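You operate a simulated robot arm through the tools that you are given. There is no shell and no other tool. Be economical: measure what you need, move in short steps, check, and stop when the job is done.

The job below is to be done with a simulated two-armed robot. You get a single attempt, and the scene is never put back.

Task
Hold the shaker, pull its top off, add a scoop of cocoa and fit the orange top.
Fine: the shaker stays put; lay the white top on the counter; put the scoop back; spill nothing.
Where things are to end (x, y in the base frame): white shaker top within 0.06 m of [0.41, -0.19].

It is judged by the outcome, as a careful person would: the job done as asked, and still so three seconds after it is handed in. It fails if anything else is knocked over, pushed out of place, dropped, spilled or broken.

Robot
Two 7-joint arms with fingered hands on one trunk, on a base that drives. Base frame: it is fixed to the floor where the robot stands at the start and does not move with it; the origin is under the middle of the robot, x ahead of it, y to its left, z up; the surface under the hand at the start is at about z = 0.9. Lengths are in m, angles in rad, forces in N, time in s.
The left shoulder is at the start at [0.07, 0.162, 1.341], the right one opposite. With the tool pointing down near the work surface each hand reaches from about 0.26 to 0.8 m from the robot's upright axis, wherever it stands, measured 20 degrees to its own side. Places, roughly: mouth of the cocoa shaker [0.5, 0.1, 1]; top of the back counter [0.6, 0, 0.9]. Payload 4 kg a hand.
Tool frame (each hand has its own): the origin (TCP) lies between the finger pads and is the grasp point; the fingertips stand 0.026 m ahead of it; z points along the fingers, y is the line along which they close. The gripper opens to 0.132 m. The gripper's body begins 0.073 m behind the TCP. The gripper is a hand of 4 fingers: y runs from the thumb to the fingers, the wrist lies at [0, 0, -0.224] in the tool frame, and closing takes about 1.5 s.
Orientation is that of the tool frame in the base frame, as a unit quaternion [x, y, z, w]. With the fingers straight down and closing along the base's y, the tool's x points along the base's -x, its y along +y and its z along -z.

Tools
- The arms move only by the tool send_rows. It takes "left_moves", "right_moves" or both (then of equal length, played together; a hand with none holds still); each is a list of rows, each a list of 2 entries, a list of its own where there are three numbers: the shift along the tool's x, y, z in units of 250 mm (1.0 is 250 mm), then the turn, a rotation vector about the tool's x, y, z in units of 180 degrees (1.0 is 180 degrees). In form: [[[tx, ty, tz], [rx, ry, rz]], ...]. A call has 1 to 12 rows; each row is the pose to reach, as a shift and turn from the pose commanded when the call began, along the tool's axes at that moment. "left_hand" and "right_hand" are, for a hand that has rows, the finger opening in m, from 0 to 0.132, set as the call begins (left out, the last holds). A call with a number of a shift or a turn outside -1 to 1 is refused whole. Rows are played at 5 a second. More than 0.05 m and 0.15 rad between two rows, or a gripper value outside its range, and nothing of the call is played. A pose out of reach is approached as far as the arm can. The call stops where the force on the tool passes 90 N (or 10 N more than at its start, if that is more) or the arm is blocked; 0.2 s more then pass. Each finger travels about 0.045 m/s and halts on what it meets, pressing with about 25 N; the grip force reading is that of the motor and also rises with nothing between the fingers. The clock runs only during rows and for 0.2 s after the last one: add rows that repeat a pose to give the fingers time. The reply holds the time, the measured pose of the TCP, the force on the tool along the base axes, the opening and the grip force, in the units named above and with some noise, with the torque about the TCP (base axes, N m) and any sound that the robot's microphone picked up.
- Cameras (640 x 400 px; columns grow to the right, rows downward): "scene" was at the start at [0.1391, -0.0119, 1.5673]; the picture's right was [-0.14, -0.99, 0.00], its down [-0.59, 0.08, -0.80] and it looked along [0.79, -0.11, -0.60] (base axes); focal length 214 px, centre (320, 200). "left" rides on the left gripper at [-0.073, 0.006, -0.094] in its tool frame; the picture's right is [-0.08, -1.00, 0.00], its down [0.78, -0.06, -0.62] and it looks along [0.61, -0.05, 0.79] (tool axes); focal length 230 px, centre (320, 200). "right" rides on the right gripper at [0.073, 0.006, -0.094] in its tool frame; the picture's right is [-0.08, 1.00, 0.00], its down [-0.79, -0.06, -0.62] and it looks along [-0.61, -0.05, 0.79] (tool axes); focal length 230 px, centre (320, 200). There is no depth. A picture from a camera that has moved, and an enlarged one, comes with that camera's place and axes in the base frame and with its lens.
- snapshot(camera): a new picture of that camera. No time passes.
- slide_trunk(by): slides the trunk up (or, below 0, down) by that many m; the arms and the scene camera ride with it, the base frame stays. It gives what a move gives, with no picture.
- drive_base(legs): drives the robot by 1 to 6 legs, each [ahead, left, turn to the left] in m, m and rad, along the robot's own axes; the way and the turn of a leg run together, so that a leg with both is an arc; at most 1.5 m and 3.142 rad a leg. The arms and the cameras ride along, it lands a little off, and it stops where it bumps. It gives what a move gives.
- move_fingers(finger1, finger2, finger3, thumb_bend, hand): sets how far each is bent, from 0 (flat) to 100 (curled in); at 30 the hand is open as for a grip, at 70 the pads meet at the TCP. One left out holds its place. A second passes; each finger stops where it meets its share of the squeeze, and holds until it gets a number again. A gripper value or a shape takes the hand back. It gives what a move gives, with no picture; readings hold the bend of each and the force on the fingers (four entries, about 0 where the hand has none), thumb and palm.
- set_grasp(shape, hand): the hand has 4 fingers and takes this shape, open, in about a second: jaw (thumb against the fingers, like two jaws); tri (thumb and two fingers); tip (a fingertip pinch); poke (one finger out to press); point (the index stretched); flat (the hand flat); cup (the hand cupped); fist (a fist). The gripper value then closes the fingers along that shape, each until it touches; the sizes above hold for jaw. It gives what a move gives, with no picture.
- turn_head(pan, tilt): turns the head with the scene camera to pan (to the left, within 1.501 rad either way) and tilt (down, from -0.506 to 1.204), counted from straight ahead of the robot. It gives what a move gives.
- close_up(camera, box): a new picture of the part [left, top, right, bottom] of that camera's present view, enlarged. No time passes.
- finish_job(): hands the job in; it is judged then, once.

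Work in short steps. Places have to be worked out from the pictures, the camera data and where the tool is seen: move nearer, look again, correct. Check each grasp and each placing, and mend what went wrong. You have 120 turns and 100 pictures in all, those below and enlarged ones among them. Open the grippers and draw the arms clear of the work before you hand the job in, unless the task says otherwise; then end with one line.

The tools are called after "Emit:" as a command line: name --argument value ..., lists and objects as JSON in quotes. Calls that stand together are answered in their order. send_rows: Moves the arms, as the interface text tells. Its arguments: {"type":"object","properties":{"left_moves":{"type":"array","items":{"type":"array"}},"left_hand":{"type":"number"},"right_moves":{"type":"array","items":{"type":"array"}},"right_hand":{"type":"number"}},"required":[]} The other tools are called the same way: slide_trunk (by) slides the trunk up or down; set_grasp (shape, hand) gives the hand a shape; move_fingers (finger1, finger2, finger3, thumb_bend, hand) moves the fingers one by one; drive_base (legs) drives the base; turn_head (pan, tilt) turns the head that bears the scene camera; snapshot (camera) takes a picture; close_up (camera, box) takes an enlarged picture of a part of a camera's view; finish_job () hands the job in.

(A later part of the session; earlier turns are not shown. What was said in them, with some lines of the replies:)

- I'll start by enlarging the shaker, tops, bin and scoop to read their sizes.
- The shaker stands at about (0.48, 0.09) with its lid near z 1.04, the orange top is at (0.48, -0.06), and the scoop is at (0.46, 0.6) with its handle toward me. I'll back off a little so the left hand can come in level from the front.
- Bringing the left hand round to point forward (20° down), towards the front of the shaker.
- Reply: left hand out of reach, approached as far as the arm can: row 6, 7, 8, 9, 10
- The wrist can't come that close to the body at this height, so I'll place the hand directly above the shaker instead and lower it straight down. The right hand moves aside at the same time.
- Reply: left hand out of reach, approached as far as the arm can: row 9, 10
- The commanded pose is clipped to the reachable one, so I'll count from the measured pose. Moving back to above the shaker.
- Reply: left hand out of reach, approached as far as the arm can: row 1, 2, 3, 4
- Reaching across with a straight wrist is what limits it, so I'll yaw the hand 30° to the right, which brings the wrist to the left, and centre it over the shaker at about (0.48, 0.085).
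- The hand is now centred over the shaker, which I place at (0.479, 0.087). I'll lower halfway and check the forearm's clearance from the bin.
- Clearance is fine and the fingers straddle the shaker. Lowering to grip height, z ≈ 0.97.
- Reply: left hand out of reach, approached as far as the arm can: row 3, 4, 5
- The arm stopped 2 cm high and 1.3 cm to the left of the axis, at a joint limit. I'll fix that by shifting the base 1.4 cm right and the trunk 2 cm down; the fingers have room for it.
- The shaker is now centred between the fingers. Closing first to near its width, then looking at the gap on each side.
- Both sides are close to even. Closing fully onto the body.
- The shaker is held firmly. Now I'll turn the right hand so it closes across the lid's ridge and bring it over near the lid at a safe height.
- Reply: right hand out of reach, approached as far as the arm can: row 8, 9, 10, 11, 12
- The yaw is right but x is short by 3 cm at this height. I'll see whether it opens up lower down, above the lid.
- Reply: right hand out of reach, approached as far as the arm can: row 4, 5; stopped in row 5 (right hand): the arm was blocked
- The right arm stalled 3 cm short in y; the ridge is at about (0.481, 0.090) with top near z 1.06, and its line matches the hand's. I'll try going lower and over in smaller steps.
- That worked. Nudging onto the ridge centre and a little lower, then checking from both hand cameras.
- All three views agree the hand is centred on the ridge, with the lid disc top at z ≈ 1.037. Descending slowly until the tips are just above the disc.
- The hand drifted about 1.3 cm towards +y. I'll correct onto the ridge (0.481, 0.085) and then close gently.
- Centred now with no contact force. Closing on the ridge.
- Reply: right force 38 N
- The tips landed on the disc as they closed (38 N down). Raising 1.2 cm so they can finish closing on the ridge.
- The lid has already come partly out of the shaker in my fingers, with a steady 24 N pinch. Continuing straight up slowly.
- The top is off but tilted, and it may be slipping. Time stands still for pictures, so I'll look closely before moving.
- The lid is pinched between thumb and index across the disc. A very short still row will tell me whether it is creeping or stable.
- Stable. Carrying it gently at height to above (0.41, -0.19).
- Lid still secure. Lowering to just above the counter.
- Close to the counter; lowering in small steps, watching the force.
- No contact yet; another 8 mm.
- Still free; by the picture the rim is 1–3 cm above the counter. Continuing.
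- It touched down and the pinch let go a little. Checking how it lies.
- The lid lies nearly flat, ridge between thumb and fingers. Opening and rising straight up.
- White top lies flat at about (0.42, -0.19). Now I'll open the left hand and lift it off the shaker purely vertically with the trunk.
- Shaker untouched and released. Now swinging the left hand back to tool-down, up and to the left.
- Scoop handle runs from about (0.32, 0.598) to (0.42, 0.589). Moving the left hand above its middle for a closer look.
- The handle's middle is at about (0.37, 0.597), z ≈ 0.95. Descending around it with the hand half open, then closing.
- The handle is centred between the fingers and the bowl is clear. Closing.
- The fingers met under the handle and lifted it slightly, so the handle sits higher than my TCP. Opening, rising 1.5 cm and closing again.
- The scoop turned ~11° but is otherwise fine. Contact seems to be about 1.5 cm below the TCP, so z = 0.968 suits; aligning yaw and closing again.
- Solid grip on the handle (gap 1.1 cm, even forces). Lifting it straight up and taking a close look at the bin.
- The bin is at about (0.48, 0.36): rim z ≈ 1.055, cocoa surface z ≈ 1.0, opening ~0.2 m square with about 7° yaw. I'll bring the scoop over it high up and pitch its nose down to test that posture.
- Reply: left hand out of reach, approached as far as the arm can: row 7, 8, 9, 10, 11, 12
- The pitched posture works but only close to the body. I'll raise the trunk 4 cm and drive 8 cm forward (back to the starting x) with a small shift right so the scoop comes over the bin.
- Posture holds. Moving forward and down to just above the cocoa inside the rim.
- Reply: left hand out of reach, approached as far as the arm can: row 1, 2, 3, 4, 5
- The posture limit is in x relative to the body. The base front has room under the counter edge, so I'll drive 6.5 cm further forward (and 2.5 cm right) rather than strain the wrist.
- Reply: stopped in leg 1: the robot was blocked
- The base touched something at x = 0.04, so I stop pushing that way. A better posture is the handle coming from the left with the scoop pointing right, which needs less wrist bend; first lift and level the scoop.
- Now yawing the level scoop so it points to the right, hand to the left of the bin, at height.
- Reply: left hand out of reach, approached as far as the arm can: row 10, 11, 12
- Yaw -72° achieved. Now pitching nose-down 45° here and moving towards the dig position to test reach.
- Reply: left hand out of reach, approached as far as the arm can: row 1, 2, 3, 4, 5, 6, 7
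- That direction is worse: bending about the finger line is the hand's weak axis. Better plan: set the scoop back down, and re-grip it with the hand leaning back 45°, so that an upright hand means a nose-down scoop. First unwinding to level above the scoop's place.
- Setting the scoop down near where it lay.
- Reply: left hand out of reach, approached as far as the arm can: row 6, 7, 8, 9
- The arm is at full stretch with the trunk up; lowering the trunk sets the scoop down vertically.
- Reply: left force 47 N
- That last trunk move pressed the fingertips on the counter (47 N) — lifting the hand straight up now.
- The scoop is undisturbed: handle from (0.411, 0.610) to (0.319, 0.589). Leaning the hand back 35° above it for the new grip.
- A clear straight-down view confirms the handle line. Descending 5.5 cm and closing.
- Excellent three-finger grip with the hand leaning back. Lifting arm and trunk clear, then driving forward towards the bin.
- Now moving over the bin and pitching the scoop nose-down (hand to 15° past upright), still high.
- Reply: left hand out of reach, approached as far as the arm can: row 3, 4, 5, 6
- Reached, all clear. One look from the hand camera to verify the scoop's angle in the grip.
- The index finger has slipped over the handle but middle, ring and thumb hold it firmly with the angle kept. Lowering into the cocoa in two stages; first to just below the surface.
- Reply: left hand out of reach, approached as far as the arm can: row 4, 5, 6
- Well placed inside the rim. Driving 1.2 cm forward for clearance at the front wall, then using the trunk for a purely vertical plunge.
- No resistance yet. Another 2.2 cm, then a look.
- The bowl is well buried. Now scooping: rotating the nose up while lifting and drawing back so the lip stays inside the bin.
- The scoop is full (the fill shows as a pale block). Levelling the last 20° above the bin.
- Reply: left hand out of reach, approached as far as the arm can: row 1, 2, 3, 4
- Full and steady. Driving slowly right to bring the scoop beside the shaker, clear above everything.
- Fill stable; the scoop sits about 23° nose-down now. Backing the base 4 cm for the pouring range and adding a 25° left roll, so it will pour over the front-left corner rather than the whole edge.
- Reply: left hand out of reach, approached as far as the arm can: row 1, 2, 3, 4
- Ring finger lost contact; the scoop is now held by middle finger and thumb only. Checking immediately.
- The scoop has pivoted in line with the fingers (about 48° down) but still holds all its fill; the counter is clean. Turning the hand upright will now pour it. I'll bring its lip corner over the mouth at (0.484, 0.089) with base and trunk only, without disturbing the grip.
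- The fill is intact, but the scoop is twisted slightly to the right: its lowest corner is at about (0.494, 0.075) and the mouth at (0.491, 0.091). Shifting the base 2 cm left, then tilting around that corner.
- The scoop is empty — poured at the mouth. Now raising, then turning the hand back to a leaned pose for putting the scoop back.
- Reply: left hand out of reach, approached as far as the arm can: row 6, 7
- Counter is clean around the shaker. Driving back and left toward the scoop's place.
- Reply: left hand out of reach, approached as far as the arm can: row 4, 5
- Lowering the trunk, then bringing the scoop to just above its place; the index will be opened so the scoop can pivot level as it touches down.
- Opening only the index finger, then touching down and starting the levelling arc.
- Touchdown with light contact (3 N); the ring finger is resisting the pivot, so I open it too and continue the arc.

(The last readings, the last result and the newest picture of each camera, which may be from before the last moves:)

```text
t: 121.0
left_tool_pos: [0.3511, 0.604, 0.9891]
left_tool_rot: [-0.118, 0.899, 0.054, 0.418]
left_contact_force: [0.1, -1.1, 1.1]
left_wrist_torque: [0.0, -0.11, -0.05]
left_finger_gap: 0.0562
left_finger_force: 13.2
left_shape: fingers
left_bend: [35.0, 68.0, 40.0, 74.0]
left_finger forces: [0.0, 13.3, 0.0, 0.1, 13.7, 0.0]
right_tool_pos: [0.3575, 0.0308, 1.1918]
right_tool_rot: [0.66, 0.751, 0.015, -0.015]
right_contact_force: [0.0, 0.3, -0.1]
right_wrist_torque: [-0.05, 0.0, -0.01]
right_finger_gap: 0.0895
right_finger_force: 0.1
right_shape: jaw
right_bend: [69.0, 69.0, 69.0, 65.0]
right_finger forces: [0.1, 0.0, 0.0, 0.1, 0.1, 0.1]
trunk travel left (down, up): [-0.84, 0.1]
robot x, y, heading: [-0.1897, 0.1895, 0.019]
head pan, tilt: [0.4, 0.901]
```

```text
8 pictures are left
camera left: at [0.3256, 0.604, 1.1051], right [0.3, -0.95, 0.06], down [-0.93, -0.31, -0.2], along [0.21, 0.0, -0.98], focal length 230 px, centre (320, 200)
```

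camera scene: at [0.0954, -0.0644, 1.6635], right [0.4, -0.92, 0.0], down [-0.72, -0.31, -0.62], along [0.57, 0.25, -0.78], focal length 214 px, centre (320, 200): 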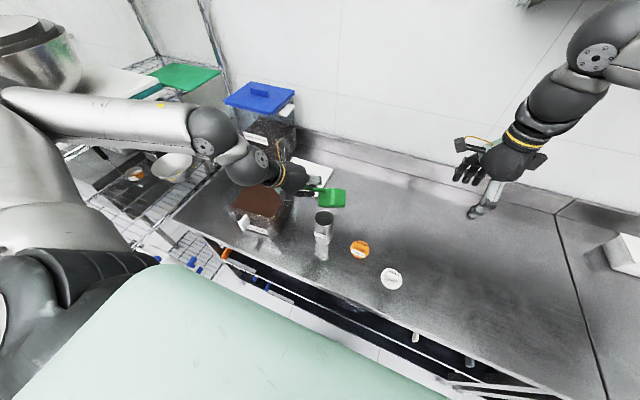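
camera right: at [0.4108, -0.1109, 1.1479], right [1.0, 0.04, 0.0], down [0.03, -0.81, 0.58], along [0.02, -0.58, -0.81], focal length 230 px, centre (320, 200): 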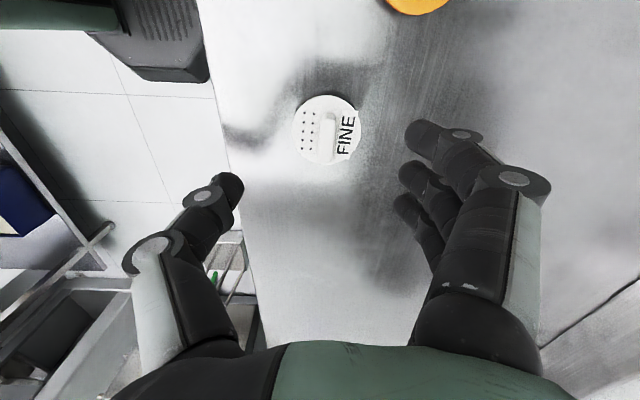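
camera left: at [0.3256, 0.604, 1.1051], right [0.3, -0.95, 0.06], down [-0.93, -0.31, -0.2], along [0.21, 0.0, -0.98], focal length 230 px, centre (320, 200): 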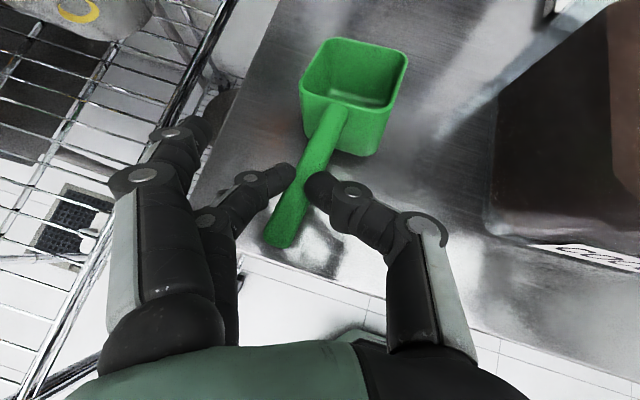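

The scoop is pivoting level nicely. Finishing most of the remaining arc.

Emit:
send_rows --left_moves '[[[0.03, 0.004, 0.006], [0, 0, 0]], [[0.06, 0.009, 0.013], [0, 0, 0]], [[0.075, 0.011, 0.016], [0, 0, 0]]]'

```text
t: 121.8
left_tool_pos: [0.3408, 0.6052, 0.9731]
left_tool_rot: [-0.119, 0.899, 0.054, 0.417]
left_contact_force: [-0.4, -0.3, 0.7]
left_wrist_torque: [0.05, -0.13, -0.04]
left_finger_gap: 0.0562
left_finger_force: 12.8
left_shape: fingers
left_bend: [35.0, 68.0, 40.0, 74.0]
left_finger forces: [0.0, 12.5, 0.0, 0.0, 12.1, 0.0]
right_tool_pos: [0.3581, 0.03, 1.1924]
right_tool_rot: [0.66, 0.751, 0.016, -0.014]
right_contact_force: [-0.9, 0.3, -0.9]
right_wrist_torque: [0.0, 0.0, 0.01]
right_finger_gap: 0.0896
right_finger_force: 0.0
right_shape: jaw
right_bend: [69.0, 69.0, 69.0, 65.0]
right_finger forces: [0.0, 0.0, 0.0, 0.1, 0.0, 0.0]
trunk travel left (down, up): [-0.84, 0.1]
robot x, y, heading: [-0.1923, 0.1915, 0.015]
head pan, tilt: [0.4, 0.901]
```

Practically level. Releasing and drawing the hand back along its own axis, then up.

Emit:
send_rows --left_moves '[[[0.01, 0, 0.008], [0, 0, 0]], [[0.01, 0, 0.008], [0, 0, 0]], [[0.01, 0, 0.008], [0, 0, 0]], [[0.01, 0, 0.008], [0, 0, 0]], [[0.01, 0, 0.008], [0, 0, 0]], [[0.01, 0, 0.008], [0, 0, 0]], [[-0.03, 0, -0.13], [0, 0, 0]], [[-0.06, 0, -0.26], [0, 0, 0]], [[-0.16, 0, -0.39], [0, 0, 0]], [[-0.26, 0, -0.5], [0, 0, 0]], [[-0.26, 0, -0.5], [0, 0, 0]]]' --left_hand 0.09

Emit:
snapshot --camera "left"

```text
t: 124.2
left_tool_pos: [0.2893, 0.5904, 1.1019]
left_tool_rot: [-0.118, 0.9, 0.053, 0.417]
left_contact_force: [0.5, 0.0, 0.7]
left_wrist_torque: [-0.02, 0.02, -0.02]
left_finger_gap: 0.0897
left_finger_force: 0.1
left_shape: jaw
left_bend: [69.0, 69.0, 69.0, 65.0]
left_finger forces: [0.0, 0.0, 0.0, 0.0, 0.0, 0.1]
right_tool_pos: [0.3579, 0.031, 1.1927]
right_tool_rot: [0.66, 0.751, 0.014, -0.014]
right_contact_force: [-0.4, 0.2, -0.1]
right_wrist_torque: [-0.02, 0.03, 0.02]
right_finger_gap: 0.0897
right_finger_force: 0.1
right_shape: jaw
right_bend: [69.0, 69.0, 69.0, 65.0]
right_finger forces: [0.1, 0.1, 0.0, 0.0, 0.0, 0.1]
trunk travel left (down, up): [-0.84, 0.1]
robot x, y, heading: [-0.1901, 0.1893, 0.019]
head pan, tilt: [0.4, 0.901]
```

```text
7 pictures are left
camera left: at [0.265, 0.5907, 1.2186], right [0.31, -0.95, 0.06], down [-0.93, -0.31, -0.2], along [0.21, 0.0, -0.98], focal length 230 px, centre (320, 200)
```

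left: 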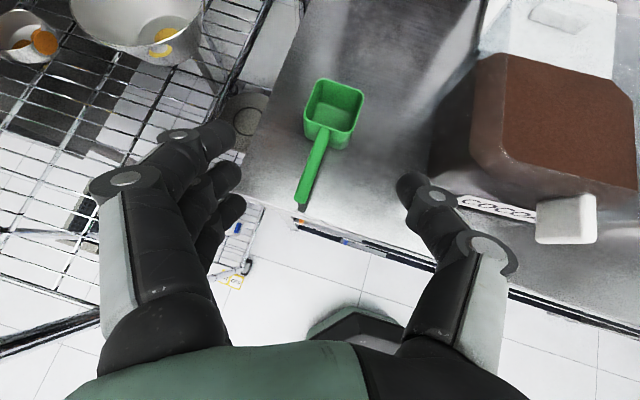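

The scoop is back, upright at (0.44, 0.61). Next I re-take the left-hand hold on the shaker: returning base and trunk to the values used before.

Emit:
slide_trunk --by 0.06

Emit:
drive_base --legs '[[0.053, -0.204, 0]]'

Emit:
send_rows --left_moves '[[[-0.045, -0.13, 0], [0.0307, -0.0152, 0.018]], [[-0.09, -0.26, 0], [0.0613, -0.0304, 0.0359]], [[-0.135, -0.39, 0], [0.092, -0.0456, 0.0539]], [[-0.18, -0.52, 0], [0.1226, -0.0607, 0.0719]], [[-0.225, -0.65, 0], [0.1533, -0.0759, 0.0899]], [[-0.27, -0.78, 0], [0.1839, -0.0911, 0.1078]], [[-0.315, -0.908, 0], [0.2146, -0.1063, 0.1258]], [[-0.315, -0.908, 0], [0.2146, -0.1063, 0.1258]]]' --left_hand 0.132

```text
t: 125.2
left_tool_pos: [0.2895, 0.5913, 1.1617]
left_tool_rot: [-0.118, 0.899, 0.053, 0.418]
left_contact_force: [0.4, -0.3, -0.6]
left_wrist_torque: [-0.01, -0.03, 0.02]
left_finger_gap: 0.0895
left_finger_force: 0.1
left_shape: jaw
left_bend: [69.0, 69.0, 69.0, 65.0]
left_finger forces: [0.0, 0.1, 0.0, 0.0, 0.0, 0.0]
right_tool_pos: [0.3576, 0.0303, 1.2525]
right_tool_rot: [0.66, 0.751, 0.016, -0.015]
right_contact_force: [-0.1, -0.3, 0.6]
right_wrist_torque: [-0.02, 0.04, -0.01]
right_finger_gap: 0.0897
right_finger_force: 0.1
right_shape: jaw
right_bend: [69.0, 69.0, 69.0, 65.0]
right_finger forces: [0.0, 0.0, 0.0, 0.0, 0.0, 0.0]
trunk travel left (down, up): [-0.9, 0.04]
robot x, y, heading: [-0.1891, 0.1873, 0.015]
head pan, tilt: [0.4, 0.901]
```

```text
t: 126.9
left_tool_pos: [0.3439, 0.3971, 1.162]
left_tool_rot: [-0.121, 0.899, 0.053, 0.418]
left_contact_force: [0.9, 0.4, -0.7]
left_wrist_torque: [-0.01, -0.01, -0.02]
left_finger_gap: 0.0898
left_finger_force: 0.0
left_shape: jaw
left_bend: [69.0, 69.0, 69.0, 65.0]
left_finger forces: [0.0, 0.0, 0.0, 0.1, 0.0, 0.0]
right_tool_pos: [0.4123, -0.1631, 1.2534]
right_tool_rot: [0.658, 0.752, 0.014, -0.013]
right_contact_force: [-0.5, -0.4, 0.4]
right_wrist_torque: [-0.02, -0.02, -0.03]
right_finger_gap: 0.0896
right_finger_force: 0.0
right_shape: jaw
right_bend: [69.0, 69.0, 69.0, 65.0]
right_finger forces: [0.0, 0.0, 0.0, 0.1, 0.0, 0.0]
trunk travel left (down, up): [-0.9, 0.04]
robot x, y, heading: [-0.1378, -0.0093, 0.017]
head pan, tilt: [0.4, 0.901]
```

```text
t: 128.7
left_tool_pos: [0.4546, 0.1877, 1.2232]
left_tool_rot: [0.209, 0.792, -0.146, 0.555]
left_contact_force: [0.3, -0.2, -0.3]
left_wrist_torque: [-0.03, -0.01, 0.01]
left_finger_gap: 0.132
left_finger_force: 0.1
left_shape: jaw
left_bend: [30.0, 30.0, 30.0, 30.0]
left_finger forces: [0.1, 0.1, 0.1, 0.0, 0.0, 0.1]
right_tool_pos: [0.4145, -0.1666, 1.2524]
right_tool_rot: [0.659, 0.752, 0.015, -0.014]
right_contact_force: [0.4, 0.3, -0.5]
right_wrist_torque: [-0.03, 0.01, 0.01]
right_finger_gap: 0.0894
right_finger_force: 0.1
right_shape: jaw
right_bend: [69.0, 69.0, 69.0, 65.0]
right_finger forces: [0.0, 0.1, 0.0, 0.0, 0.0, 0.1]
trunk travel left (down, up): [-0.9, 0.04]
robot x, y, heading: [-0.1352, -0.0089, 0.015]
head pan, tilt: [0.4, 0.901]
```

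Orientation matches the earlier hold exactly. Moving over the shaker at the same (0.476, 0.087).

Emit:
send_rows --left_moves '[[[0.02, -0.077, 0.08], [0, 0, 0]], [[0.045, -0.153, 0.165], [0, 0, 0]], [[0.075, -0.23, 0.248], [0, 0, 0]], [[0.105, -0.306, 0.331], [0, 0, 0]], [[0.105, -0.306, 0.331], [0, 0, 0]]]'

Emit:
snapshot --camera "left"

```text
t: 129.9
left_tool_pos: [0.4756, 0.0905, 1.1754]
left_tool_rot: [0.208, 0.793, -0.145, 0.554]
left_contact_force: [-0.2, -0.9, -0.3]
left_wrist_torque: [-0.06, -0.01, 0.0]
left_finger_gap: 0.1321
left_finger_force: 0.0
left_shape: jaw
left_bend: [30.0, 30.0, 30.0, 30.0]
left_finger forces: [0.0, 0.0, 0.0, 0.0, 0.1, 0.0]
left hand out of reach, approached as far as the arm can: row 4, 5
right_tool_pos: [0.4142, -0.1674, 1.2521]
right_tool_rot: [0.659, 0.752, 0.015, -0.014]
right_contact_force: [0.0, 0.3, -0.6]
right_wrist_torque: [0.0, 0.03, -0.02]
right_finger_gap: 0.0899
right_finger_force: 0.1
right_shape: jaw
right_bend: [69.0, 69.0, 69.0, 65.0]
right_finger forces: [0.0, 0.0, 0.0, 0.0, 0.0, 0.0]
trunk travel left (down, up): [-0.9, 0.04]
robot x, y, heading: [-0.1351, -0.011, 0.015]
head pan, tilt: [0.4, 0.901]
```

```text
6 pictures are left
camera left: at [0.4232, 0.1254, 1.2759], right [-0.47, -0.88, 0.07], down [-0.77, 0.36, -0.52], along [0.44, -0.3, -0.85], focal length 230 px, centre (320, 200)
```

left: 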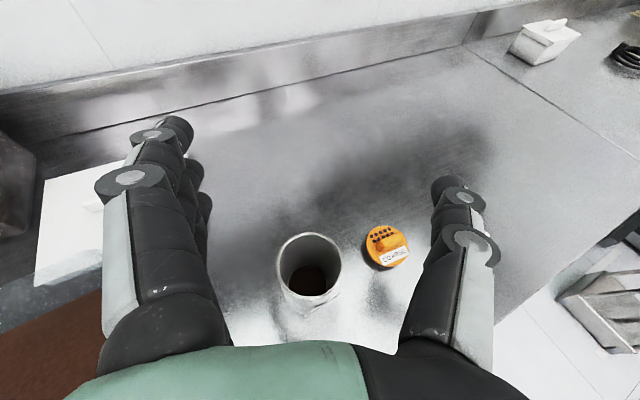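

The mouth is at (0.483, 0.087), cocoa visible inside and no spill. Lowering the trunk 0.2 m around the shaker and closing gently.

Emit:
slide_trunk --by -0.2

Emit:
send_rows --left_moves '[[[0, 0, 0], [0, 0, 0]], [[0, 0, 0], [0, 0, 0]], [[0, 0, 0], [0, 0, 0]], [[0, 0, 0], [0, 0, 0]], [[0, 0, 0], [0, 0, 0]]]' --left_hand 0.085

Emit:
send_rows --left_moves '[[[0, 0, 0], [0, 0, 0]], [[0, 0, 0], [0, 0, 0]], [[0, 0, 0], [0, 0, 0]], [[0, 0, 0], [0, 0, 0]], [[0, 0, 0], [0, 0, 0]], [[0, 0, 0], [0, 0, 0]]]' --left_hand 0.05

```text
t: 132.0
left_tool_pos: [0.4747, 0.0902, 0.9749]
left_tool_rot: [0.208, 0.793, -0.145, 0.554]
left_contact_force: [0.4, 0.3, -0.3]
left_wrist_torque: [0.04, 0.03, -0.02]
left_finger_gap: 0.1321
left_finger_force: 0.0
left_shape: jaw
left_bend: [30.0, 30.0, 30.0, 30.0]
left_finger forces: [0.1, 0.0, 0.1, 0.1, 0.1, 0.0]
right_tool_pos: [0.4143, -0.1671, 1.0521]
right_tool_rot: [0.658, 0.753, 0.016, -0.014]
right_contact_force: [0.6, 0.6, 0.4]
right_wrist_torque: [0.01, -0.01, 0.01]
right_finger_gap: 0.0897
right_finger_force: 0.1
right_shape: jaw
right_bend: [69.0, 69.0, 69.0, 65.0]
right_finger forces: [0.1, 0.0, 0.1, 0.1, 0.0, 0.1]
trunk travel left (down, up): [-0.7, 0.24]
robot x, y, heading: [-0.1381, -0.0088, 0.016]
head pan, tilt: [0.4, 0.901]
```

```text
t: 133.2
left_tool_pos: [0.4759, 0.0892, 0.9755]
left_tool_rot: [0.209, 0.793, -0.145, 0.553]
left_contact_force: [0.2, -0.1, 0.4]
left_wrist_torque: [-0.01, -0.02, -0.01]
left_finger_gap: 0.0854
left_finger_force: 0.0
left_shape: jaw
left_bend: [70.0, 70.0, 70.0, 67.0]
left_finger forces: [0.0, 0.0, 0.0, 0.0, 0.1, 0.0]
right_tool_pos: [0.4137, -0.1678, 1.0528]
right_tool_rot: [0.659, 0.752, 0.015, -0.015]
right_contact_force: [0.2, 0.6, -0.2]
right_wrist_torque: [0.03, 0.01, 0.02]
right_finger_gap: 0.0896
right_finger_force: 0.1
right_shape: jaw
right_bend: [69.0, 69.0, 69.0, 65.0]
right_finger forces: [0.1, 0.1, 0.0, 0.0, 0.1, 0.0]
trunk travel left (down, up): [-0.7, 0.24]
robot x, y, heading: [-0.1395, -0.0092, 0.02]
head pan, tilt: [0.4, 0.901]
```

```text
t: 134.6
left_tool_pos: [0.4759, 0.0894, 0.9753]
left_tool_rot: [0.209, 0.793, -0.145, 0.553]
left_contact_force: [-0.3, -0.2, 0.3]
left_wrist_torque: [0.03, -0.02, -0.01]
left_finger_gap: 0.0597
left_finger_force: 24.6
left_shape: jaw
left_bend: [73.0, 73.0, 73.0, 72.0]
left_finger forces: [7.3, 7.8, 7.7, 0.0, 22.7, 0.1]
right_tool_pos: [0.4132, -0.1676, 1.0528]
right_tool_rot: [0.659, 0.752, 0.016, -0.014]
right_contact_force: [0.0, 0.3, -0.2]
right_wrist_torque: [-0.01, -0.02, 0.01]
right_finger_gap: 0.0897
right_finger_force: 0.0
right_shape: jaw
right_bend: [69.0, 69.0, 69.0, 65.0]
right_finger forces: [0.0, 0.1, 0.0, 0.0, 0.0, 0.0]
trunk travel left (down, up): [-0.7, 0.24]
robot x, y, heading: [-0.1371, -0.0077, 0.015]
head pan, tilt: [0.4, 0.901]
```

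Shaker held firmly again. Now the right hand over the orange top at (0.479, -0.061), aligned across its ridge.

Emit:
send_rows --right_moves '[[[0.1, 0.08, 0], [0, 0, 0.018]], [[0.2, 0.16, 0], [0, 0, 0.036]], [[0.3, 0.24, 0], [0, 0, 0.054]], [[0.39, 0.318, 0], [0, 0, 0.072]], [[0.39, 0.318, 0], [0, 0, 0.072]]]' --right_hand 0.07

Emit:
snapshot --camera "right"

```text
t: 135.8
left_tool_pos: [0.475, 0.088, 0.975]
left_tool_rot: [0.209, 0.793, -0.144, 0.553]
left_contact_force: [-0.5, 0.6, 0.2]
left_wrist_torque: [0.07, -0.04, 0.03]
left_finger_gap: 0.0595
left_finger_force: 25.6
left_shape: jaw
left_bend: [73.0, 73.0, 73.0, 72.0]
left_finger forces: [7.5, 8.0, 8.2, 0.0, 22.3, 0.0]
right_tool_pos: [0.4801, -0.061, 1.0572]
right_tool_rot: [0.739, 0.673, 0.013, -0.016]
right_contact_force: [-0.5, 0.2, -0.3]
right_wrist_torque: [0.01, 0.02, 0.01]
right_finger_gap: 0.0708
right_finger_force: 0.1
right_shape: jaw
right_bend: [72.0, 72.0, 72.0, 70.0]
right_finger forces: [0.0, 0.1, 0.0, 0.1, 0.1, 0.0]
trunk travel left (down, up): [-0.7, 0.24]
robot x, y, heading: [-0.1366, -0.0107, 0.023]
head pan, tilt: [0.4, 0.901]
```

```text
5 pictures are left
camera right: at [0.4956, 0.0077, 1.1521], right [0.99, -0.17, -0.01], down [-0.13, -0.8, 0.58], along [-0.11, -0.57, -0.81], focal length 230 px, centre (320, 200)
```

right: 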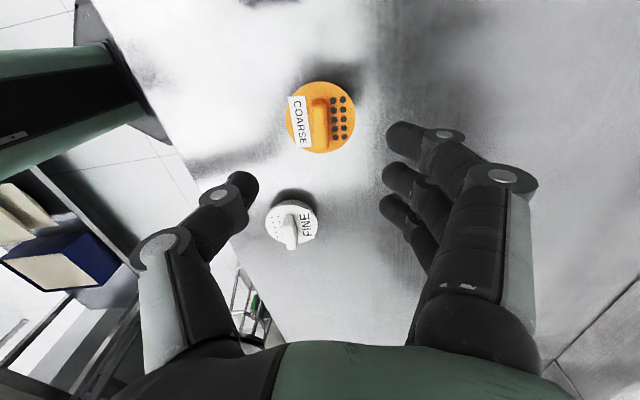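

Aligned: ridge at (0.481, -0.057). Descending to z ≈ 0.958 and closing on the ridge.

Emit:
send_rows --right_moves '[[[0, 0.002, 0.12], [0, 0, 0]], [[-0.002, 0.002, 0.24], [0, 0, 0]], [[-0.003, 0.002, 0.33], [0, 0, 0]], [[-0.004, 0.002, 0.396], [0, 0, 0]], [[-0.004, 0.002, 0.396], [0, 0, 0]]]'

Emit:
send_rows --right_moves '[[[0, 0, 0], [0, 0, 0]], [[0, 0, 0], [0, 0, 0]], [[0, 0, 0], [0, 0, 0]], [[0, 0, 0], [0, 0, 0]], [[0, 0, 0], [0, 0, 0]], [[0, 0, 0], [0, 0, 0]], [[0, 0, 0], [0, 0, 0]]]' --right_hand 0.0

```text
t: 137.0
left_tool_pos: [0.475, 0.0902, 0.976]
left_tool_rot: [0.209, 0.793, -0.146, 0.553]
left_contact_force: [-0.2, -0.2, -0.2]
left_wrist_torque: [0.02, 0.04, 0.02]
left_finger_gap: 0.059
left_finger_force: 25.1
left_shape: jaw
left_bend: [73.0, 73.0, 73.0, 72.0]
left_finger forces: [7.3, 8.0, 8.2, 0.0, 22.5, 0.1]
right_tool_pos: [0.4807, -0.057, 0.9582]
right_tool_rot: [0.739, 0.673, 0.014, -0.015]
right_contact_force: [0.1, 0.8, 0.0]
right_wrist_torque: [0.0, 0.0, 0.0]
right_finger_gap: 0.0707
right_finger_force: 0.1
right_shape: jaw
right_bend: [72.0, 72.0, 72.0, 70.0]
right_finger forces: [0.0, 0.0, 0.0, 0.0, 0.0, 0.0]
trunk travel left (down, up): [-0.7, 0.24]
robot x, y, heading: [-0.1381, -0.01, 0.016]
head pan, tilt: [0.4, 0.901]
```

```text
t: 138.6
left_tool_pos: [0.4751, 0.09, 0.9758]
left_tool_rot: [0.209, 0.793, -0.145, 0.554]
left_contact_force: [0.4, 0.0, 0.5]
left_wrist_torque: [0.03, -0.03, 0.01]
left_finger_gap: 0.0596
left_finger_force: 24.9
left_shape: jaw
left_bend: [73.0, 73.0, 73.0, 72.0]
left_finger forces: [7.4, 8.0, 8.0, 0.0, 22.5, 0.1]
right_tool_pos: [0.4809, -0.0559, 0.9585]
right_tool_rot: [0.739, 0.673, 0.014, -0.018]
right_contact_force: [-1.1, 0.4, 1.4]
right_wrist_torque: [0.01, -0.06, -0.02]
right_finger_gap: 0.0061
right_finger_force: 25.1
right_shape: jaw
right_bend: [71.0, 71.0, 71.0, 70.0]
right_finger forces: [4.3, 10.9, 8.1, 0.1, 21.9, 0.0]
trunk travel left (down, up): [-0.7, 0.24]
robot x, y, heading: [-0.1393, -0.0109, 0.017]
head pan, tilt: [0.4, 0.901]
```

Gripped, but a gap of 6 mm suggests only the ridge's rounded top. Re-gripping 6 mm lower.

Emit:
send_rows --right_moves '[[[0, 0, 0], [0, 0, 0]], [[0, 0, 0], [0, 0, 0]], [[0, 0, 0], [0, 0, 0]], [[0, 0, 0], [0, 0, 0]], [[0, 0, 0.024], [0, 0, 0]], [[0, 0, 0.024], [0, 0, 0]]]' --right_hand 0.05

Emit:
send_rows --right_moves '[[[0, 0, 0], [0, 0, 0]], [[0, 0, 0], [0, 0, 0]], [[0, 0, 0], [0, 0, 0]], [[0, 0, 0], [0, 0, 0]], [[0, 0, 0], [0, 0, 0]], [[0, 0, 0], [0, 0, 0]]]' --right_hand 0.0

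```text
t: 140.0
left_tool_pos: [0.4755, 0.0884, 0.9752]
left_tool_rot: [0.209, 0.793, -0.146, 0.553]
left_contact_force: [0.4, -0.5, 0.5]
left_wrist_torque: [0.05, 0.0, -0.02]
left_finger_gap: 0.0596
left_finger_force: 25.3
left_shape: jaw
left_bend: [73.0, 73.0, 73.0, 72.0]
left_finger forces: [7.4, 7.9, 8.1, 0.1, 22.5, 0.0]
right_tool_pos: [0.4808, -0.056, 0.951]
right_tool_rot: [0.739, 0.673, 0.013, -0.016]
right_contact_force: [-0.8, -0.3, -0.5]
right_wrist_torque: [0.0, 0.02, -0.01]
right_finger_gap: 0.0496
right_finger_force: 0.1
right_shape: jaw
right_bend: [73.0, 73.0, 73.0, 70.0]
right_finger forces: [0.1, 0.1, 0.0, 0.1, 0.0, 0.1]
trunk travel left (down, up): [-0.7, 0.24]
robot x, y, heading: [-0.1358, -0.006, 0.015]
head pan, tilt: [0.4, 0.901]
```

```text
t: 141.4
left_tool_pos: [0.4742, 0.0895, 0.9755]
left_tool_rot: [0.209, 0.793, -0.145, 0.554]
left_contact_force: [0.3, -0.3, -0.1]
left_wrist_torque: [0.05, 0.01, -0.01]
left_finger_gap: 0.0594
left_finger_force: 25.2
left_shape: jaw
left_bend: [73.0, 73.0, 73.0, 72.0]
left_finger forces: [7.4, 8.0, 8.1, 0.0, 22.4, 0.0]
right_tool_pos: [0.4818, -0.0564, 0.9526]
right_tool_rot: [0.738, 0.674, 0.014, -0.016]
right_contact_force: [0.3, 1.4, 1.8]
right_wrist_torque: [-0.02, -0.06, 0.03]
right_finger_gap: 0.0027
right_finger_force: 24.6
right_shape: jaw
right_bend: [67.0, 71.0, 70.0, 70.0]
right_finger forces: [0.4, 12.2, 8.7, 0.0, 21.4, 0.1]
trunk travel left (down, up): [-0.7, 0.24]
robot x, y, heading: [-0.1349, -0.006, 0.015]
head pan, tilt: [0.4, 0.901]
```

Middle, ring and thumb press firmly. Lifting 4 cm slowly, then checking with a picture.

Emit:
send_rows --right_moves '[[[0, 0, -0.04], [0, 0, 0]], [[0, 0, -0.08], [0, 0, 0]], [[0, 0, -0.12], [0, 0, 0]], [[0, 0, -0.16], [0, 0, 0]], [[0, 0, -0.16], [0, 0, 0]]]'

Emit:
snapshot --camera "right"

```text
t: 142.6
left_tool_pos: [0.4742, 0.0901, 0.975]
left_tool_rot: [0.208, 0.793, -0.145, 0.553]
left_contact_force: [0.2, 0.0, 0.8]
left_wrist_torque: [0.09, -0.01, 0.0]
left_finger_gap: 0.0595
left_finger_force: 24.9
left_shape: jaw
left_bend: [73.0, 73.0, 73.0, 72.0]
left_finger forces: [7.4, 7.9, 8.1, 0.0, 22.3, 0.0]
right_tool_pos: [0.4807, -0.0581, 0.9924]
right_tool_rot: [0.739, 0.674, 0.013, -0.017]
right_contact_force: [-0.8, 0.3, 0.4]
right_wrist_torque: [0.02, -0.01, -0.01]
right_finger_gap: 0.0029
right_finger_force: 25.1
right_shape: jaw
right_bend: [67.0, 71.0, 70.0, 71.0]
right_finger forces: [1.0, 12.3, 8.5, 0.0, 21.2, 0.0]
trunk travel left (down, up): [-0.7, 0.24]
robot x, y, heading: [-0.1368, -0.0083, 0.016]
head pan, tilt: [0.4, 0.901]
```

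```text
4 pictures are left
camera right: at [0.4952, 0.0098, 1.0875], right [0.99, -0.17, -0.01], down [-0.13, -0.8, 0.58], along [-0.11, -0.57, -0.81], focal length 230 px, centre (320, 200)
```

right: 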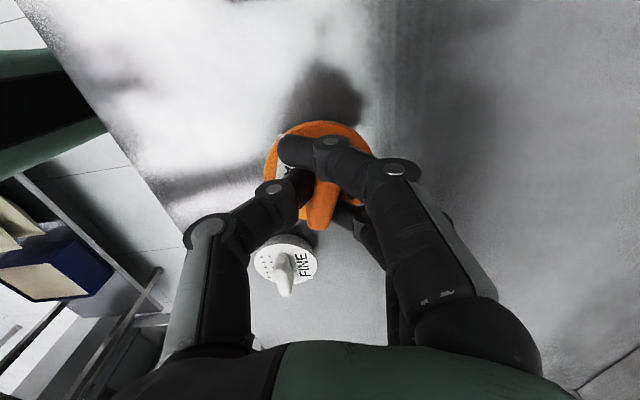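

The orange top is held level by its ridge, centred under the TCP. Raising it and bringing it over the mouth.

Emit:
send_rows --right_moves '[[[0, 0, -0.12], [0, 0, 0]], [[0, 0, -0.24], [0, 0, 0]], [[0, 0, -0.36], [0, 0, 0]], [[0, 0, -0.5], [0, 0, 0]], [[0.1, -0.008, -0.5], [0, 0, -0.012]], [[0.2, -0.016, -0.5], [0, 0, -0.024]], [[0.3, -0.024, -0.5], [0, 0, -0.036]], [[0.4, -0.033, -0.5], [0, 0, -0.048]], [[0.5, -0.041, -0.5], [0, 0, -0.06]], [[0.586, -0.049, -0.5], [0, 0, -0.072]], [[0.586, -0.049, -0.5], [0, 0, -0.072]]]'

```text
t: 145.0
left_tool_pos: [0.4757, 0.0902, 0.9757]
left_tool_rot: [0.208, 0.793, -0.145, 0.554]
left_contact_force: [0.3, -1.0, -0.5]
left_wrist_torque: [0.04, 0.02, 0.03]
left_finger_gap: 0.0596
left_finger_force: 25.3
left_shape: jaw
left_bend: [73.0, 73.0, 73.0, 72.0]
left_finger forces: [7.4, 7.8, 7.9, 0.0, 22.8, 0.0]
right_tool_pos: [0.4893, 0.0761, 1.1238]
right_tool_rot: [0.665, 0.746, 0.016, -0.02]
right_contact_force: [1.0, 0.3, 0.3]
right_wrist_torque: [0.0, 0.02, -0.03]
right_finger_gap: 0.0029
right_finger_force: 24.8
right_shape: jaw
right_bend: [67.0, 71.0, 70.0, 71.0]
right_finger forces: [1.2, 12.1, 8.4, 0.0, 21.2, 0.1]
trunk travel left (down, up): [-0.7, 0.24]
robot x, y, heading: [-0.1395, -0.01, 0.021]
head pan, tilt: [0.4, 0.901]
```

Close; correcting 1.3 cm in y and going down 2 cm, then a check picture.

Emit:
send_rows --right_moves '[[[0.03, -0.012, 0.03], [0, 0, 0]], [[0.055, -0.023, 0.07], [0, 0, 0]], [[0.055, -0.023, 0.08], [0, 0, 0]], [[0.055, -0.023, 0.08], [0, 0, 0]]]'

Emit:
snapshot --camera "left"

```text
t: 146.0
left_tool_pos: [0.4745, 0.0889, 0.9755]
left_tool_rot: [0.209, 0.793, -0.145, 0.553]
left_contact_force: [-0.7, -0.1, -0.7]
left_wrist_torque: [0.0, 0.02, -0.02]
left_finger_gap: 0.0595
left_finger_force: 25.0
left_shape: jaw
left_bend: [73.0, 73.0, 73.0, 72.0]
left_finger forces: [7.4, 7.9, 8.0, 0.0, 22.6, 0.0]
right_tool_pos: [0.4777, 0.0916, 1.1018]
right_tool_rot: [0.662, 0.749, 0.015, -0.019]
right_contact_force: [0.7, 0.1, -1.0]
right_wrist_torque: [0.03, -0.05, 0.04]
right_finger_gap: 0.0028
right_finger_force: 25.1
right_shape: jaw
right_bend: [67.0, 71.0, 70.0, 71.0]
right_finger forces: [1.3, 12.1, 8.4, 0.0, 21.0, 0.0]
trunk travel left (down, up): [-0.7, 0.24]
robot x, y, heading: [-0.1387, -0.0089, 0.015]
head pan, tilt: [0.4, 0.901]
```

```text
3 pictures are left
camera left: at [0.4234, 0.1253, 1.076], right [-0.47, -0.88, 0.07], down [-0.77, 0.37, -0.52], along [0.44, -0.3, -0.85], focal length 230 px, centre (320, 200)
```

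left: 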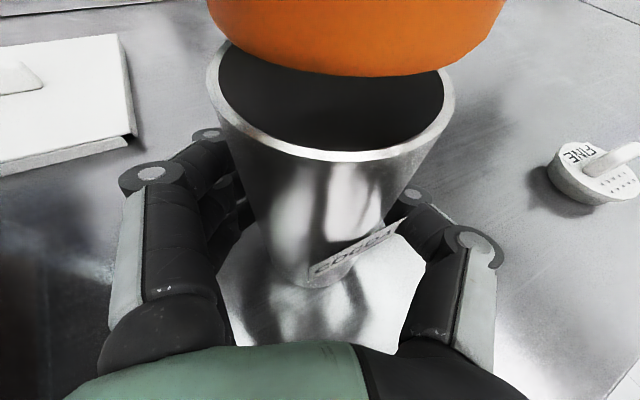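

From this view the top needs to shift about 4 mm forward (+x) to centre on the mouth. Correcting while descending to just above contact.

Emit:
send_rows --right_moves '[[[-0.002, 0.017, 0], [0, 0, 0]], [[-0.002, 0.017, 0.02], [0, 0, 0]], [[-0.002, 0.017, 0.045], [0, 0, 0]], [[-0.002, 0.017, 0.045], [0, 0, 0]]]'

```text
t: 147.0
left_tool_pos: [0.4755, 0.0897, 0.9758]
left_tool_rot: [0.209, 0.793, -0.145, 0.553]
left_contact_force: [0.9, 0.9, -0.3]
left_wrist_torque: [0.07, 0.02, 0.01]
left_finger_gap: 0.0593
left_finger_force: 24.8
left_shape: jaw
left_bend: [73.0, 73.0, 73.0, 72.0]
left_finger forces: [7.4, 8.0, 8.2, 0.0, 22.4, 0.0]
right_tool_pos: [0.482, 0.0942, 1.0944]
right_tool_rot: [0.662, 0.749, 0.017, -0.016]
right_contact_force: [0.1, -0.7, 0.2]
right_wrist_torque: [0.02, 0.01, 0.03]
right_finger_gap: 0.0028
right_finger_force: 24.6
right_shape: jaw
right_bend: [67.0, 71.0, 70.0, 71.0]
right_finger forces: [1.2, 12.0, 8.5, 0.1, 21.1, 0.0]
trunk travel left (down, up): [-0.7, 0.24]
robot x, y, heading: [-0.1379, -0.01, 0.022]
head pan, tilt: [0.4, 0.901]
```

Emit:
send_rows --right_moves '[[[-0.012, 0, 0.012], [0, 0, 0]], [[-0.014, 0, 0.024], [0, 0, 0]], [[-0.014, 0, 0.036], [0, 0, 0]], [[-0.014, 0, 0.036], [0, 0, 0]]]'

Emit:
close_up --camera "left" --box '[160, 0, 540, 200]'

```text
t: 148.0
left_tool_pos: [0.4751, 0.0898, 0.976]
left_tool_rot: [0.208, 0.793, -0.144, 0.554]
left_contact_force: [-0.1, 0.3, 0.1]
left_wrist_torque: [0.03, 0.02, -0.03]
left_finger_gap: 0.0593
left_finger_force: 25.1
left_shape: jaw
left_bend: [73.0, 73.0, 73.0, 72.0]
left_finger forces: [7.6, 8.3, 8.3, 0.1, 22.3, 0.1]
right_tool_pos: [0.4794, 0.0939, 1.0833]
right_tool_rot: [0.659, 0.752, 0.015, -0.014]
right_contact_force: [-0.5, -0.5, 0.0]
right_wrist_torque: [0.02, 0.04, 0.0]
right_finger_gap: 0.0027
right_finger_force: 25.6
right_shape: jaw
right_bend: [67.0, 71.0, 70.0, 71.0]
right_finger forces: [1.2, 12.1, 8.5, 0.1, 21.2, 0.0]
trunk travel left (down, up): [-0.7, 0.24]
robot x, y, heading: [-0.1352, -0.0079, 0.019]
head pan, tilt: [0.4, 0.901]
```

```text
1.68 times, centred on (350, 100) of left
camera zoom: at [0.4234, 0.1254, 1.076], right [-0.47, -0.88, 0.07], down [-0.77, 0.36, -0.52], along [0.44, -0.3, -0.85], focal length 388 px, centre (270, 368)
```

zoom: 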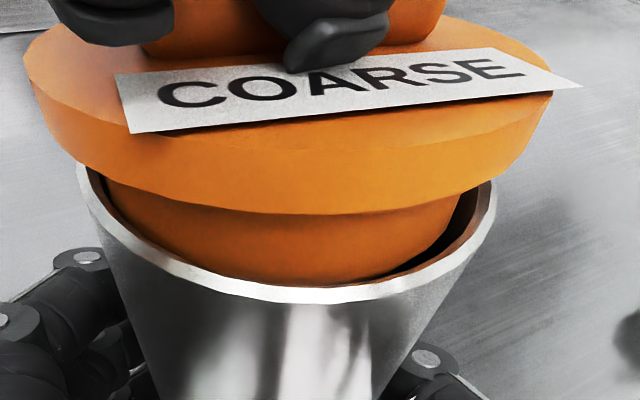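

The plug is entering the mouth, well centred. Pressing down in small steps while watching the force.

Emit:
send_rows --right_moves '[[[0, 0.003, 0.012], [0, 0, 0]], [[0, 0.003, 0.024], [0, 0, 0]], [[0, 0.003, 0.03], [0, 0, 0]]]'

```text
t: 148.8
left_tool_pos: [0.4747, 0.09, 0.9761]
left_tool_rot: [0.208, 0.794, -0.144, 0.553]
left_contact_force: [3.7, 1.8, 0.4]
left_wrist_torque: [-0.06, 0.11, -0.03]
left_finger_gap: 0.0593
left_finger_force: 24.6
left_shape: jaw
left_bend: [73.0, 73.0, 73.0, 72.0]
left_finger forces: [9.1, 8.9, 8.6, 0.1, 22.1, 0.0]
right_tool_pos: [0.4814, 0.0945, 1.0757]
right_tool_rot: [0.658, 0.752, 0.014, -0.014]
right_contact_force: [-2.5, -2.3, 5.9]
right_wrist_torque: [-0.11, -0.07, 0.01]
right_finger_gap: 0.003
right_finger_force: 25.0
right_shape: jaw
right_bend: [67.0, 71.0, 70.0, 71.0]
right_finger forces: [1.5, 12.6, 9.0, 0.0, 23.4, 0.0]
trunk travel left (down, up): [-0.7, 0.24]
robot x, y, heading: [-0.1386, -0.0099, 0.018]
head pan, tilt: [0.4, 0.901]
```

Contact begins (6 N), with a slight sideways push toward -x, -y. Yielding 2 mm that way while pressing on.

Emit:
send_rows --right_moves '[[[-0.01, -0.008, 0.006], [0, 0, 0]], [[-0.012, -0.008, 0.016], [0, 0, 0]], [[-0.012, -0.008, 0.028], [0, 0, 0]]]'

```text
t: 149.6
left_tool_pos: [0.4726, 0.0903, 0.9772]
left_tool_rot: [0.21, 0.793, -0.145, 0.553]
left_contact_force: [11.9, -3.1, -12.6]
left_wrist_torque: [0.13, 0.12, -0.11]
left_finger_gap: 0.0594
left_finger_force: 25.1
left_shape: jaw
left_bend: [73.0, 73.0, 72.0, 72.0]
left_finger forces: [9.9, 9.2, 9.5, 0.0, 23.5, 0.0]
right_tool_pos: [0.4787, 0.0932, 1.0717]
right_tool_rot: [0.658, 0.753, 0.017, -0.014]
right_contact_force: [-6.0, 3.2, 37.0]
right_wrist_torque: [-0.21, -0.13, 0.11]
right_finger_gap: 0.0051
right_finger_force: 25.0
right_shape: jaw
right_bend: [68.0, 72.0, 71.0, 72.0]
right_finger forces: [2.4, 17.1, 17.4, 0.0, 33.7, 0.1]
trunk travel left (down, up): [-0.7, 0.24]
robot x, y, heading: [-0.1331, -0.0092, 0.017]
head pan, tilt: [0.4, 0.901]
```

37 N at z 1.072 — either seated or wedged; one look.

Emit:
close_up --camera "left" --box '[160, 0, 540, 200]'

```text
1.68 times, centred on (350, 100) of left
camera zoom: at [0.4217, 0.1251, 1.0765], right [-0.47, -0.88, 0.07], down [-0.77, 0.37, -0.52], along [0.44, -0.3, -0.85], focal length 388 px, centre (270, 368)
```

zoom: 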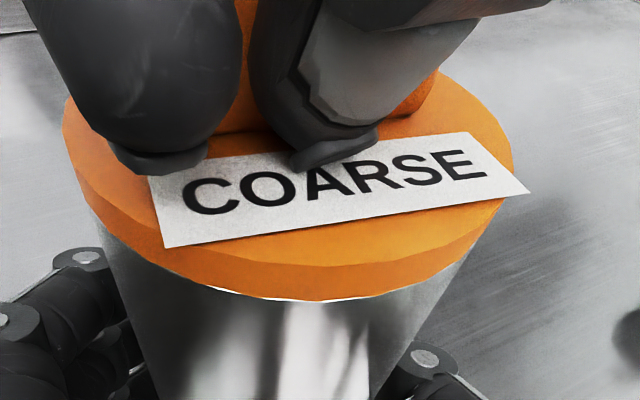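

It is seated essentially flush. One more gentle push of 2–3 mm to be sure, then relax.

Emit:
send_rows --right_moves '[[[0, 0, 0.01], [0, 0, 0]], [[0, 0, 0.014], [0, 0, 0]], [[0, 0, 0.014], [0, 0, 0]]]'

```text
t: 150.4
left_tool_pos: [0.4724, 0.0906, 0.9761]
left_tool_rot: [0.21, 0.793, -0.145, 0.553]
left_contact_force: [18.3, -8.6, -20.1]
left_wrist_torque: [0.12, 0.17, -0.08]
left_finger_gap: 0.0596
left_finger_force: 25.6
left_shape: jaw
left_bend: [73.0, 73.0, 72.0, 71.0]
left_finger forces: [10.3, 8.7, 8.8, 0.1, 24.6, 0.0]
right_tool_pos: [0.4783, 0.0936, 1.072]
right_tool_rot: [0.658, 0.753, 0.019, -0.011]
right_contact_force: [-9.8, 11.1, 59.4]
right_wrist_torque: [-0.27, 0.07, 0.15]
right_finger_gap: 0.0075
right_finger_force: 25.2
right_shape: jaw
right_bend: [68.0, 73.0, 72.0, 72.0]
right_finger forces: [2.7, 21.7, 22.0, 0.0, 47.4, 0.1]
trunk travel left (down, up): [-0.7, 0.24]
robot x, y, heading: [-0.1355, -0.0079, 0.017]
head pan, tilt: [0.4, 0.901]
```

Solid: 59 N with no further travel, so the top is fitted. Easing the pressure, opening, and rising straight up.

Emit:
send_rows --right_moves '[[[0, 0, -0.012], [0, 0, 0]], [[0, 0, -0.02], [0, 0, 0]], [[0, 0, -0.02], [0, 0, 0]], [[0, 0, -0.02], [0, 0, 0]], [[0, 0, -0.02], [0, 0, 0]], [[0, 0, -0.02], [0, 0, 0]], [[0, 0, -0.02], [0, 0, 0]], [[0, 0, -0.1], [0, 0, 0]], [[0, 0, -0.22], [0, 0, 0]], [[0, 0, -0.36], [0, 0, 0]], [[0, 0, -0.36], [0, 0, 0]]]' --right_hand 0.09

```text
t: 152.8
left_tool_pos: [0.4758, 0.0892, 0.977]
left_tool_rot: [0.208, 0.793, -0.145, 0.554]
left_contact_force: [2.2, -2.2, 7.9]
left_wrist_torque: [-0.16, 0.09, 0.06]
left_finger_gap: 0.0587
left_finger_force: 25.1
left_shape: jaw
left_bend: [73.0, 73.0, 73.0, 72.0]
left_finger forces: [8.9, 8.7, 8.2, 0.0, 24.2, 0.1]
right_tool_pos: [0.4884, 0.0734, 1.1471]
right_tool_rot: [0.67, 0.742, 0.013, -0.027]
right_contact_force: [0.2, 0.0, -0.3]
right_wrist_torque: [-0.02, 0.0, 0.02]
right_finger_gap: 0.0899
right_finger_force: 0.1
right_shape: jaw
right_bend: [69.0, 69.0, 69.0, 65.0]
right_finger forces: [0.1, 0.0, 0.1, 0.1, 0.0, 0.0]
trunk travel left (down, up): [-0.7, 0.24]
robot x, y, heading: [-0.1382, -0.0115, 0.02]
head pan, tilt: [0.4, 0.901]
```

Right hand is clear. Moving it aside, then opening the left hand and lifting it off with the trunk.

Emit:
send_rows --right_moves '[[[-0.15, 0, -0.05], [0, 0, 0]], [[-0.3, 0, -0.1], [0, 0, 0]], [[-0.45, 0, -0.1], [0, 0, 0]], [[-0.6, 0, -0.1], [0, 0, 0]], [[-0.75, 0, -0.1], [0, 0, 0]], [[-0.9, 0, -0.1], [0, 0, 0]], [[-0.9, 0, -0.1], [0, 0, 0]]]'

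Emit:
send_rows --left_moves '[[[0, 0, 0], [0, 0, 0]], [[0, 0, 0], [0, 0, 0]], [[0, 0, 0], [0, 0, 0]], [[0, 0, 0], [0, 0, 0]], [[0, 0, 0], [0, 0, 0]], [[0, 0, 0], [0, 0, 0]], [[0, 0, 0], [0, 0, 0]], [[0, 0, 0], [0, 0, 0]], [[0, 0, 0], [0, 0, 0]], [[0, 0, 0], [0, 0, 0]]]' --left_hand 0.132

Emit:
slide_trunk --by 0.22

```text
t: 154.4
left_tool_pos: [0.4744, 0.09, 0.9764]
left_tool_rot: [0.209, 0.793, -0.146, 0.553]
left_contact_force: [0.6, -1.6, 4.3]
left_wrist_torque: [-0.15, 0.12, 0.01]
left_finger_gap: 0.0582
left_finger_force: 25.0
left_shape: jaw
left_bend: [73.0, 73.0, 73.0, 72.0]
left_finger forces: [7.7, 8.8, 8.4, 0.0, 24.7, 0.0]
right_tool_pos: [0.5081, -0.1349, 1.1697]
right_tool_rot: [0.659, 0.752, 0.014, -0.013]
right_contact_force: [0.0, 0.2, 0.1]
right_wrist_torque: [0.0, 0.04, -0.02]
right_finger_gap: 0.0899
right_finger_force: 0.0
right_shape: jaw
right_bend: [69.0, 69.0, 69.0, 65.0]
right_finger forces: [0.1, 0.1, 0.0, 0.0, 0.0, 0.0]
trunk travel left (down, up): [-0.7, 0.24]
robot x, y, heading: [-0.1325, -0.0104, 0.017]
head pan, tilt: [0.4, 0.901]
```

```text
t: 156.6
left_tool_pos: [0.4758, 0.0898, 0.9761]
left_tool_rot: [0.21, 0.794, -0.145, 0.552]
left_contact_force: [0.9, 0.1, -0.2]
left_wrist_torque: [-0.03, -0.02, 0.03]
left_finger_gap: 0.1321
left_finger_force: 0.1
left_shape: jaw
left_bend: [30.0, 30.0, 30.0, 30.0]
left_finger forces: [0.1, 0.0, 0.0, 0.0, 0.0, 0.0]
right_tool_pos: [0.5099, -0.1352, 1.169]
right_tool_rot: [0.658, 0.753, 0.015, -0.014]
right_contact_force: [-0.7, -1.2, 0.4]
right_wrist_torque: [0.02, 0.0, -0.01]
right_finger_gap: 0.0896
right_finger_force: 0.1
right_shape: jaw
right_bend: [69.0, 69.0, 69.0, 65.0]
right_finger forces: [0.1, 0.0, 0.1, 0.0, 0.1, 0.1]
trunk travel left (down, up): [-0.7, 0.24]
robot x, y, heading: [-0.1387, -0.0125, 0.022]
head pan, tilt: [0.4, 0.901]
```

```text
t: 159.0
left_tool_pos: [0.4749, 0.0897, 1.1948]
left_tool_rot: [0.209, 0.793, -0.145, 0.553]
left_contact_force: [0.1, -0.4, 0.2]
left_wrist_torque: [-0.01, -0.02, -0.02]
left_finger_gap: 0.1321
left_finger_force: 0.1
left_shape: jaw
left_bend: [30.0, 30.0, 30.0, 30.0]
left_finger forces: [0.0, 0.0, 0.0, 0.0, 0.0, 0.0]
right_tool_pos: [0.5092, -0.135, 1.3887]
right_tool_rot: [0.658, 0.752, 0.015, -0.014]
right_contact_force: [-0.1, -0.3, 0.5]
right_wrist_torque: [0.01, -0.01, 0.0]
right_finger_gap: 0.0896
right_finger_force: 0.1
right_shape: jaw
right_bend: [69.0, 69.0, 69.0, 65.0]
right_finger forces: [0.0, 0.0, 0.1, 0.1, 0.1, 0.0]
trunk travel left (down, up): [-0.92, 0.02]
robot x, y, heading: [-0.1389, -0.009, 0.017]
head pan, tilt: [0.4, 0.901]
```

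Drawing the left hand back and away, then a last overall picture.

Emit:
send_rows --left_moves '[[[-0.05, 0.08, -0.06], [0, 0, 0]], [[-0.1, 0.18, -0.12], [0, 0, 0]], [[-0.15, 0.3, -0.2], [0, 0, 0]], [[-0.2, 0.42, -0.26], [0, 0, 0]], [[-0.2, 0.54, -0.3], [0, 0, 0]], [[-0.2, 0.54, -0.3], [0, 0, 0]]]'

Emit:
turn_head --pan 0.1 --tilt 0.8

Emit:
snapshot --camera "scene"

```text
t: 160.4
left_tool_pos: [0.4938, 0.2353, 1.2682]
left_tool_rot: [0.21, 0.793, -0.146, 0.553]
left_contact_force: [0.7, -0.1, 0.9]
left_wrist_torque: [0.01, -0.01, 0.0]
left_finger_gap: 0.1321
left_finger_force: 0.0
left_shape: jaw
left_bend: [30.0, 30.0, 30.0, 30.0]
left_finger forces: [0.0, 0.0, 0.0, 0.1, 0.0, 0.0]
right_tool_pos: [0.5083, -0.1353, 1.3889]
right_tool_rot: [0.659, 0.752, 0.015, -0.015]
right_contact_force: [-0.3, 0.1, 0.2]
right_wrist_torque: [-0.01, -0.04, 0.02]
right_finger_gap: 0.0899
right_finger_force: 0.0
right_shape: jaw
right_bend: [69.0, 69.0, 69.0, 65.0]
right_finger forces: [0.0, 0.0, 0.0, 0.0, 0.1, 0.0]
trunk travel left (down, up): [-0.92, 0.02]
robot x, y, heading: [-0.135, -0.008, 0.016]
head pan, tilt: [0.4, 0.901]
```

```text
t: 161.2
left_tool_pos: [0.4949, 0.2346, 1.2693]
left_tool_rot: [0.209, 0.793, -0.145, 0.553]
left_contact_force: [-0.3, 0.5, -0.1]
left_wrist_torque: [-0.03, 0.06, -0.05]
left_finger_gap: 0.1318
left_finger_force: 0.0
left_shape: jaw
left_bend: [30.0, 30.0, 30.0, 30.0]
left_finger forces: [0.0, 0.0, 0.0, 0.1, 0.0, 0.1]
right_tool_pos: [0.5092, -0.136, 1.3892]
right_tool_rot: [0.659, 0.752, 0.016, -0.014]
right_contact_force: [0.8, 1.1, -0.3]
right_wrist_torque: [-0.01, 0.01, 0.0]
right_finger_gap: 0.0895
right_finger_force: 0.2
right_shape: jaw
right_bend: [69.0, 69.0, 69.0, 65.0]
right_finger forces: [0.0, 0.0, 0.0, 0.0, 0.1, 0.0]
trunk travel left (down, up): [-0.92, 0.02]
robot x, y, heading: [-0.137, -0.004, 0.018]
head pan, tilt: [0.099, 0.799]
```

```text
0 pictures are left
camera scene: at [-0.0039, 0.0011, 1.654], right [0.12, -0.99, 0.0], down [-0.71, -0.08, -0.7], along [0.69, 0.08, -0.72], focal length 214 px, centre (320, 200)
```

scene: 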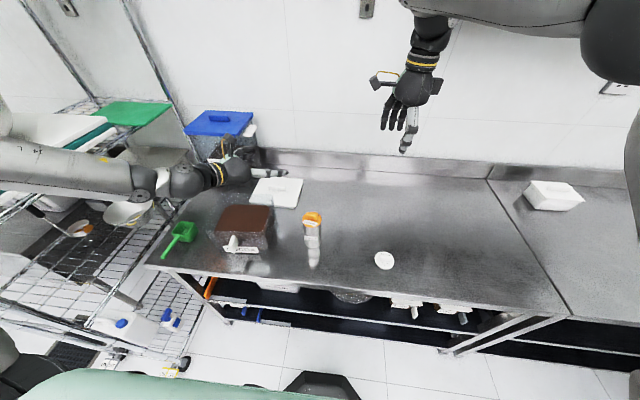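

The last picture shows the orange top on the upright shaker, the white top flat at about (0.42, -0.19), the scoop back in place and the counter clean, with both hands open and clear. Handing the job in.

Emit:
finish_job

```text
The job is handed in.
```

The shaker now holds a scoop of cocoa and wears the orange top. The white top lies at about (0.42, -0.19), the scoop is back within about 2 cm of where it lay, and I saw no spill on the counter.
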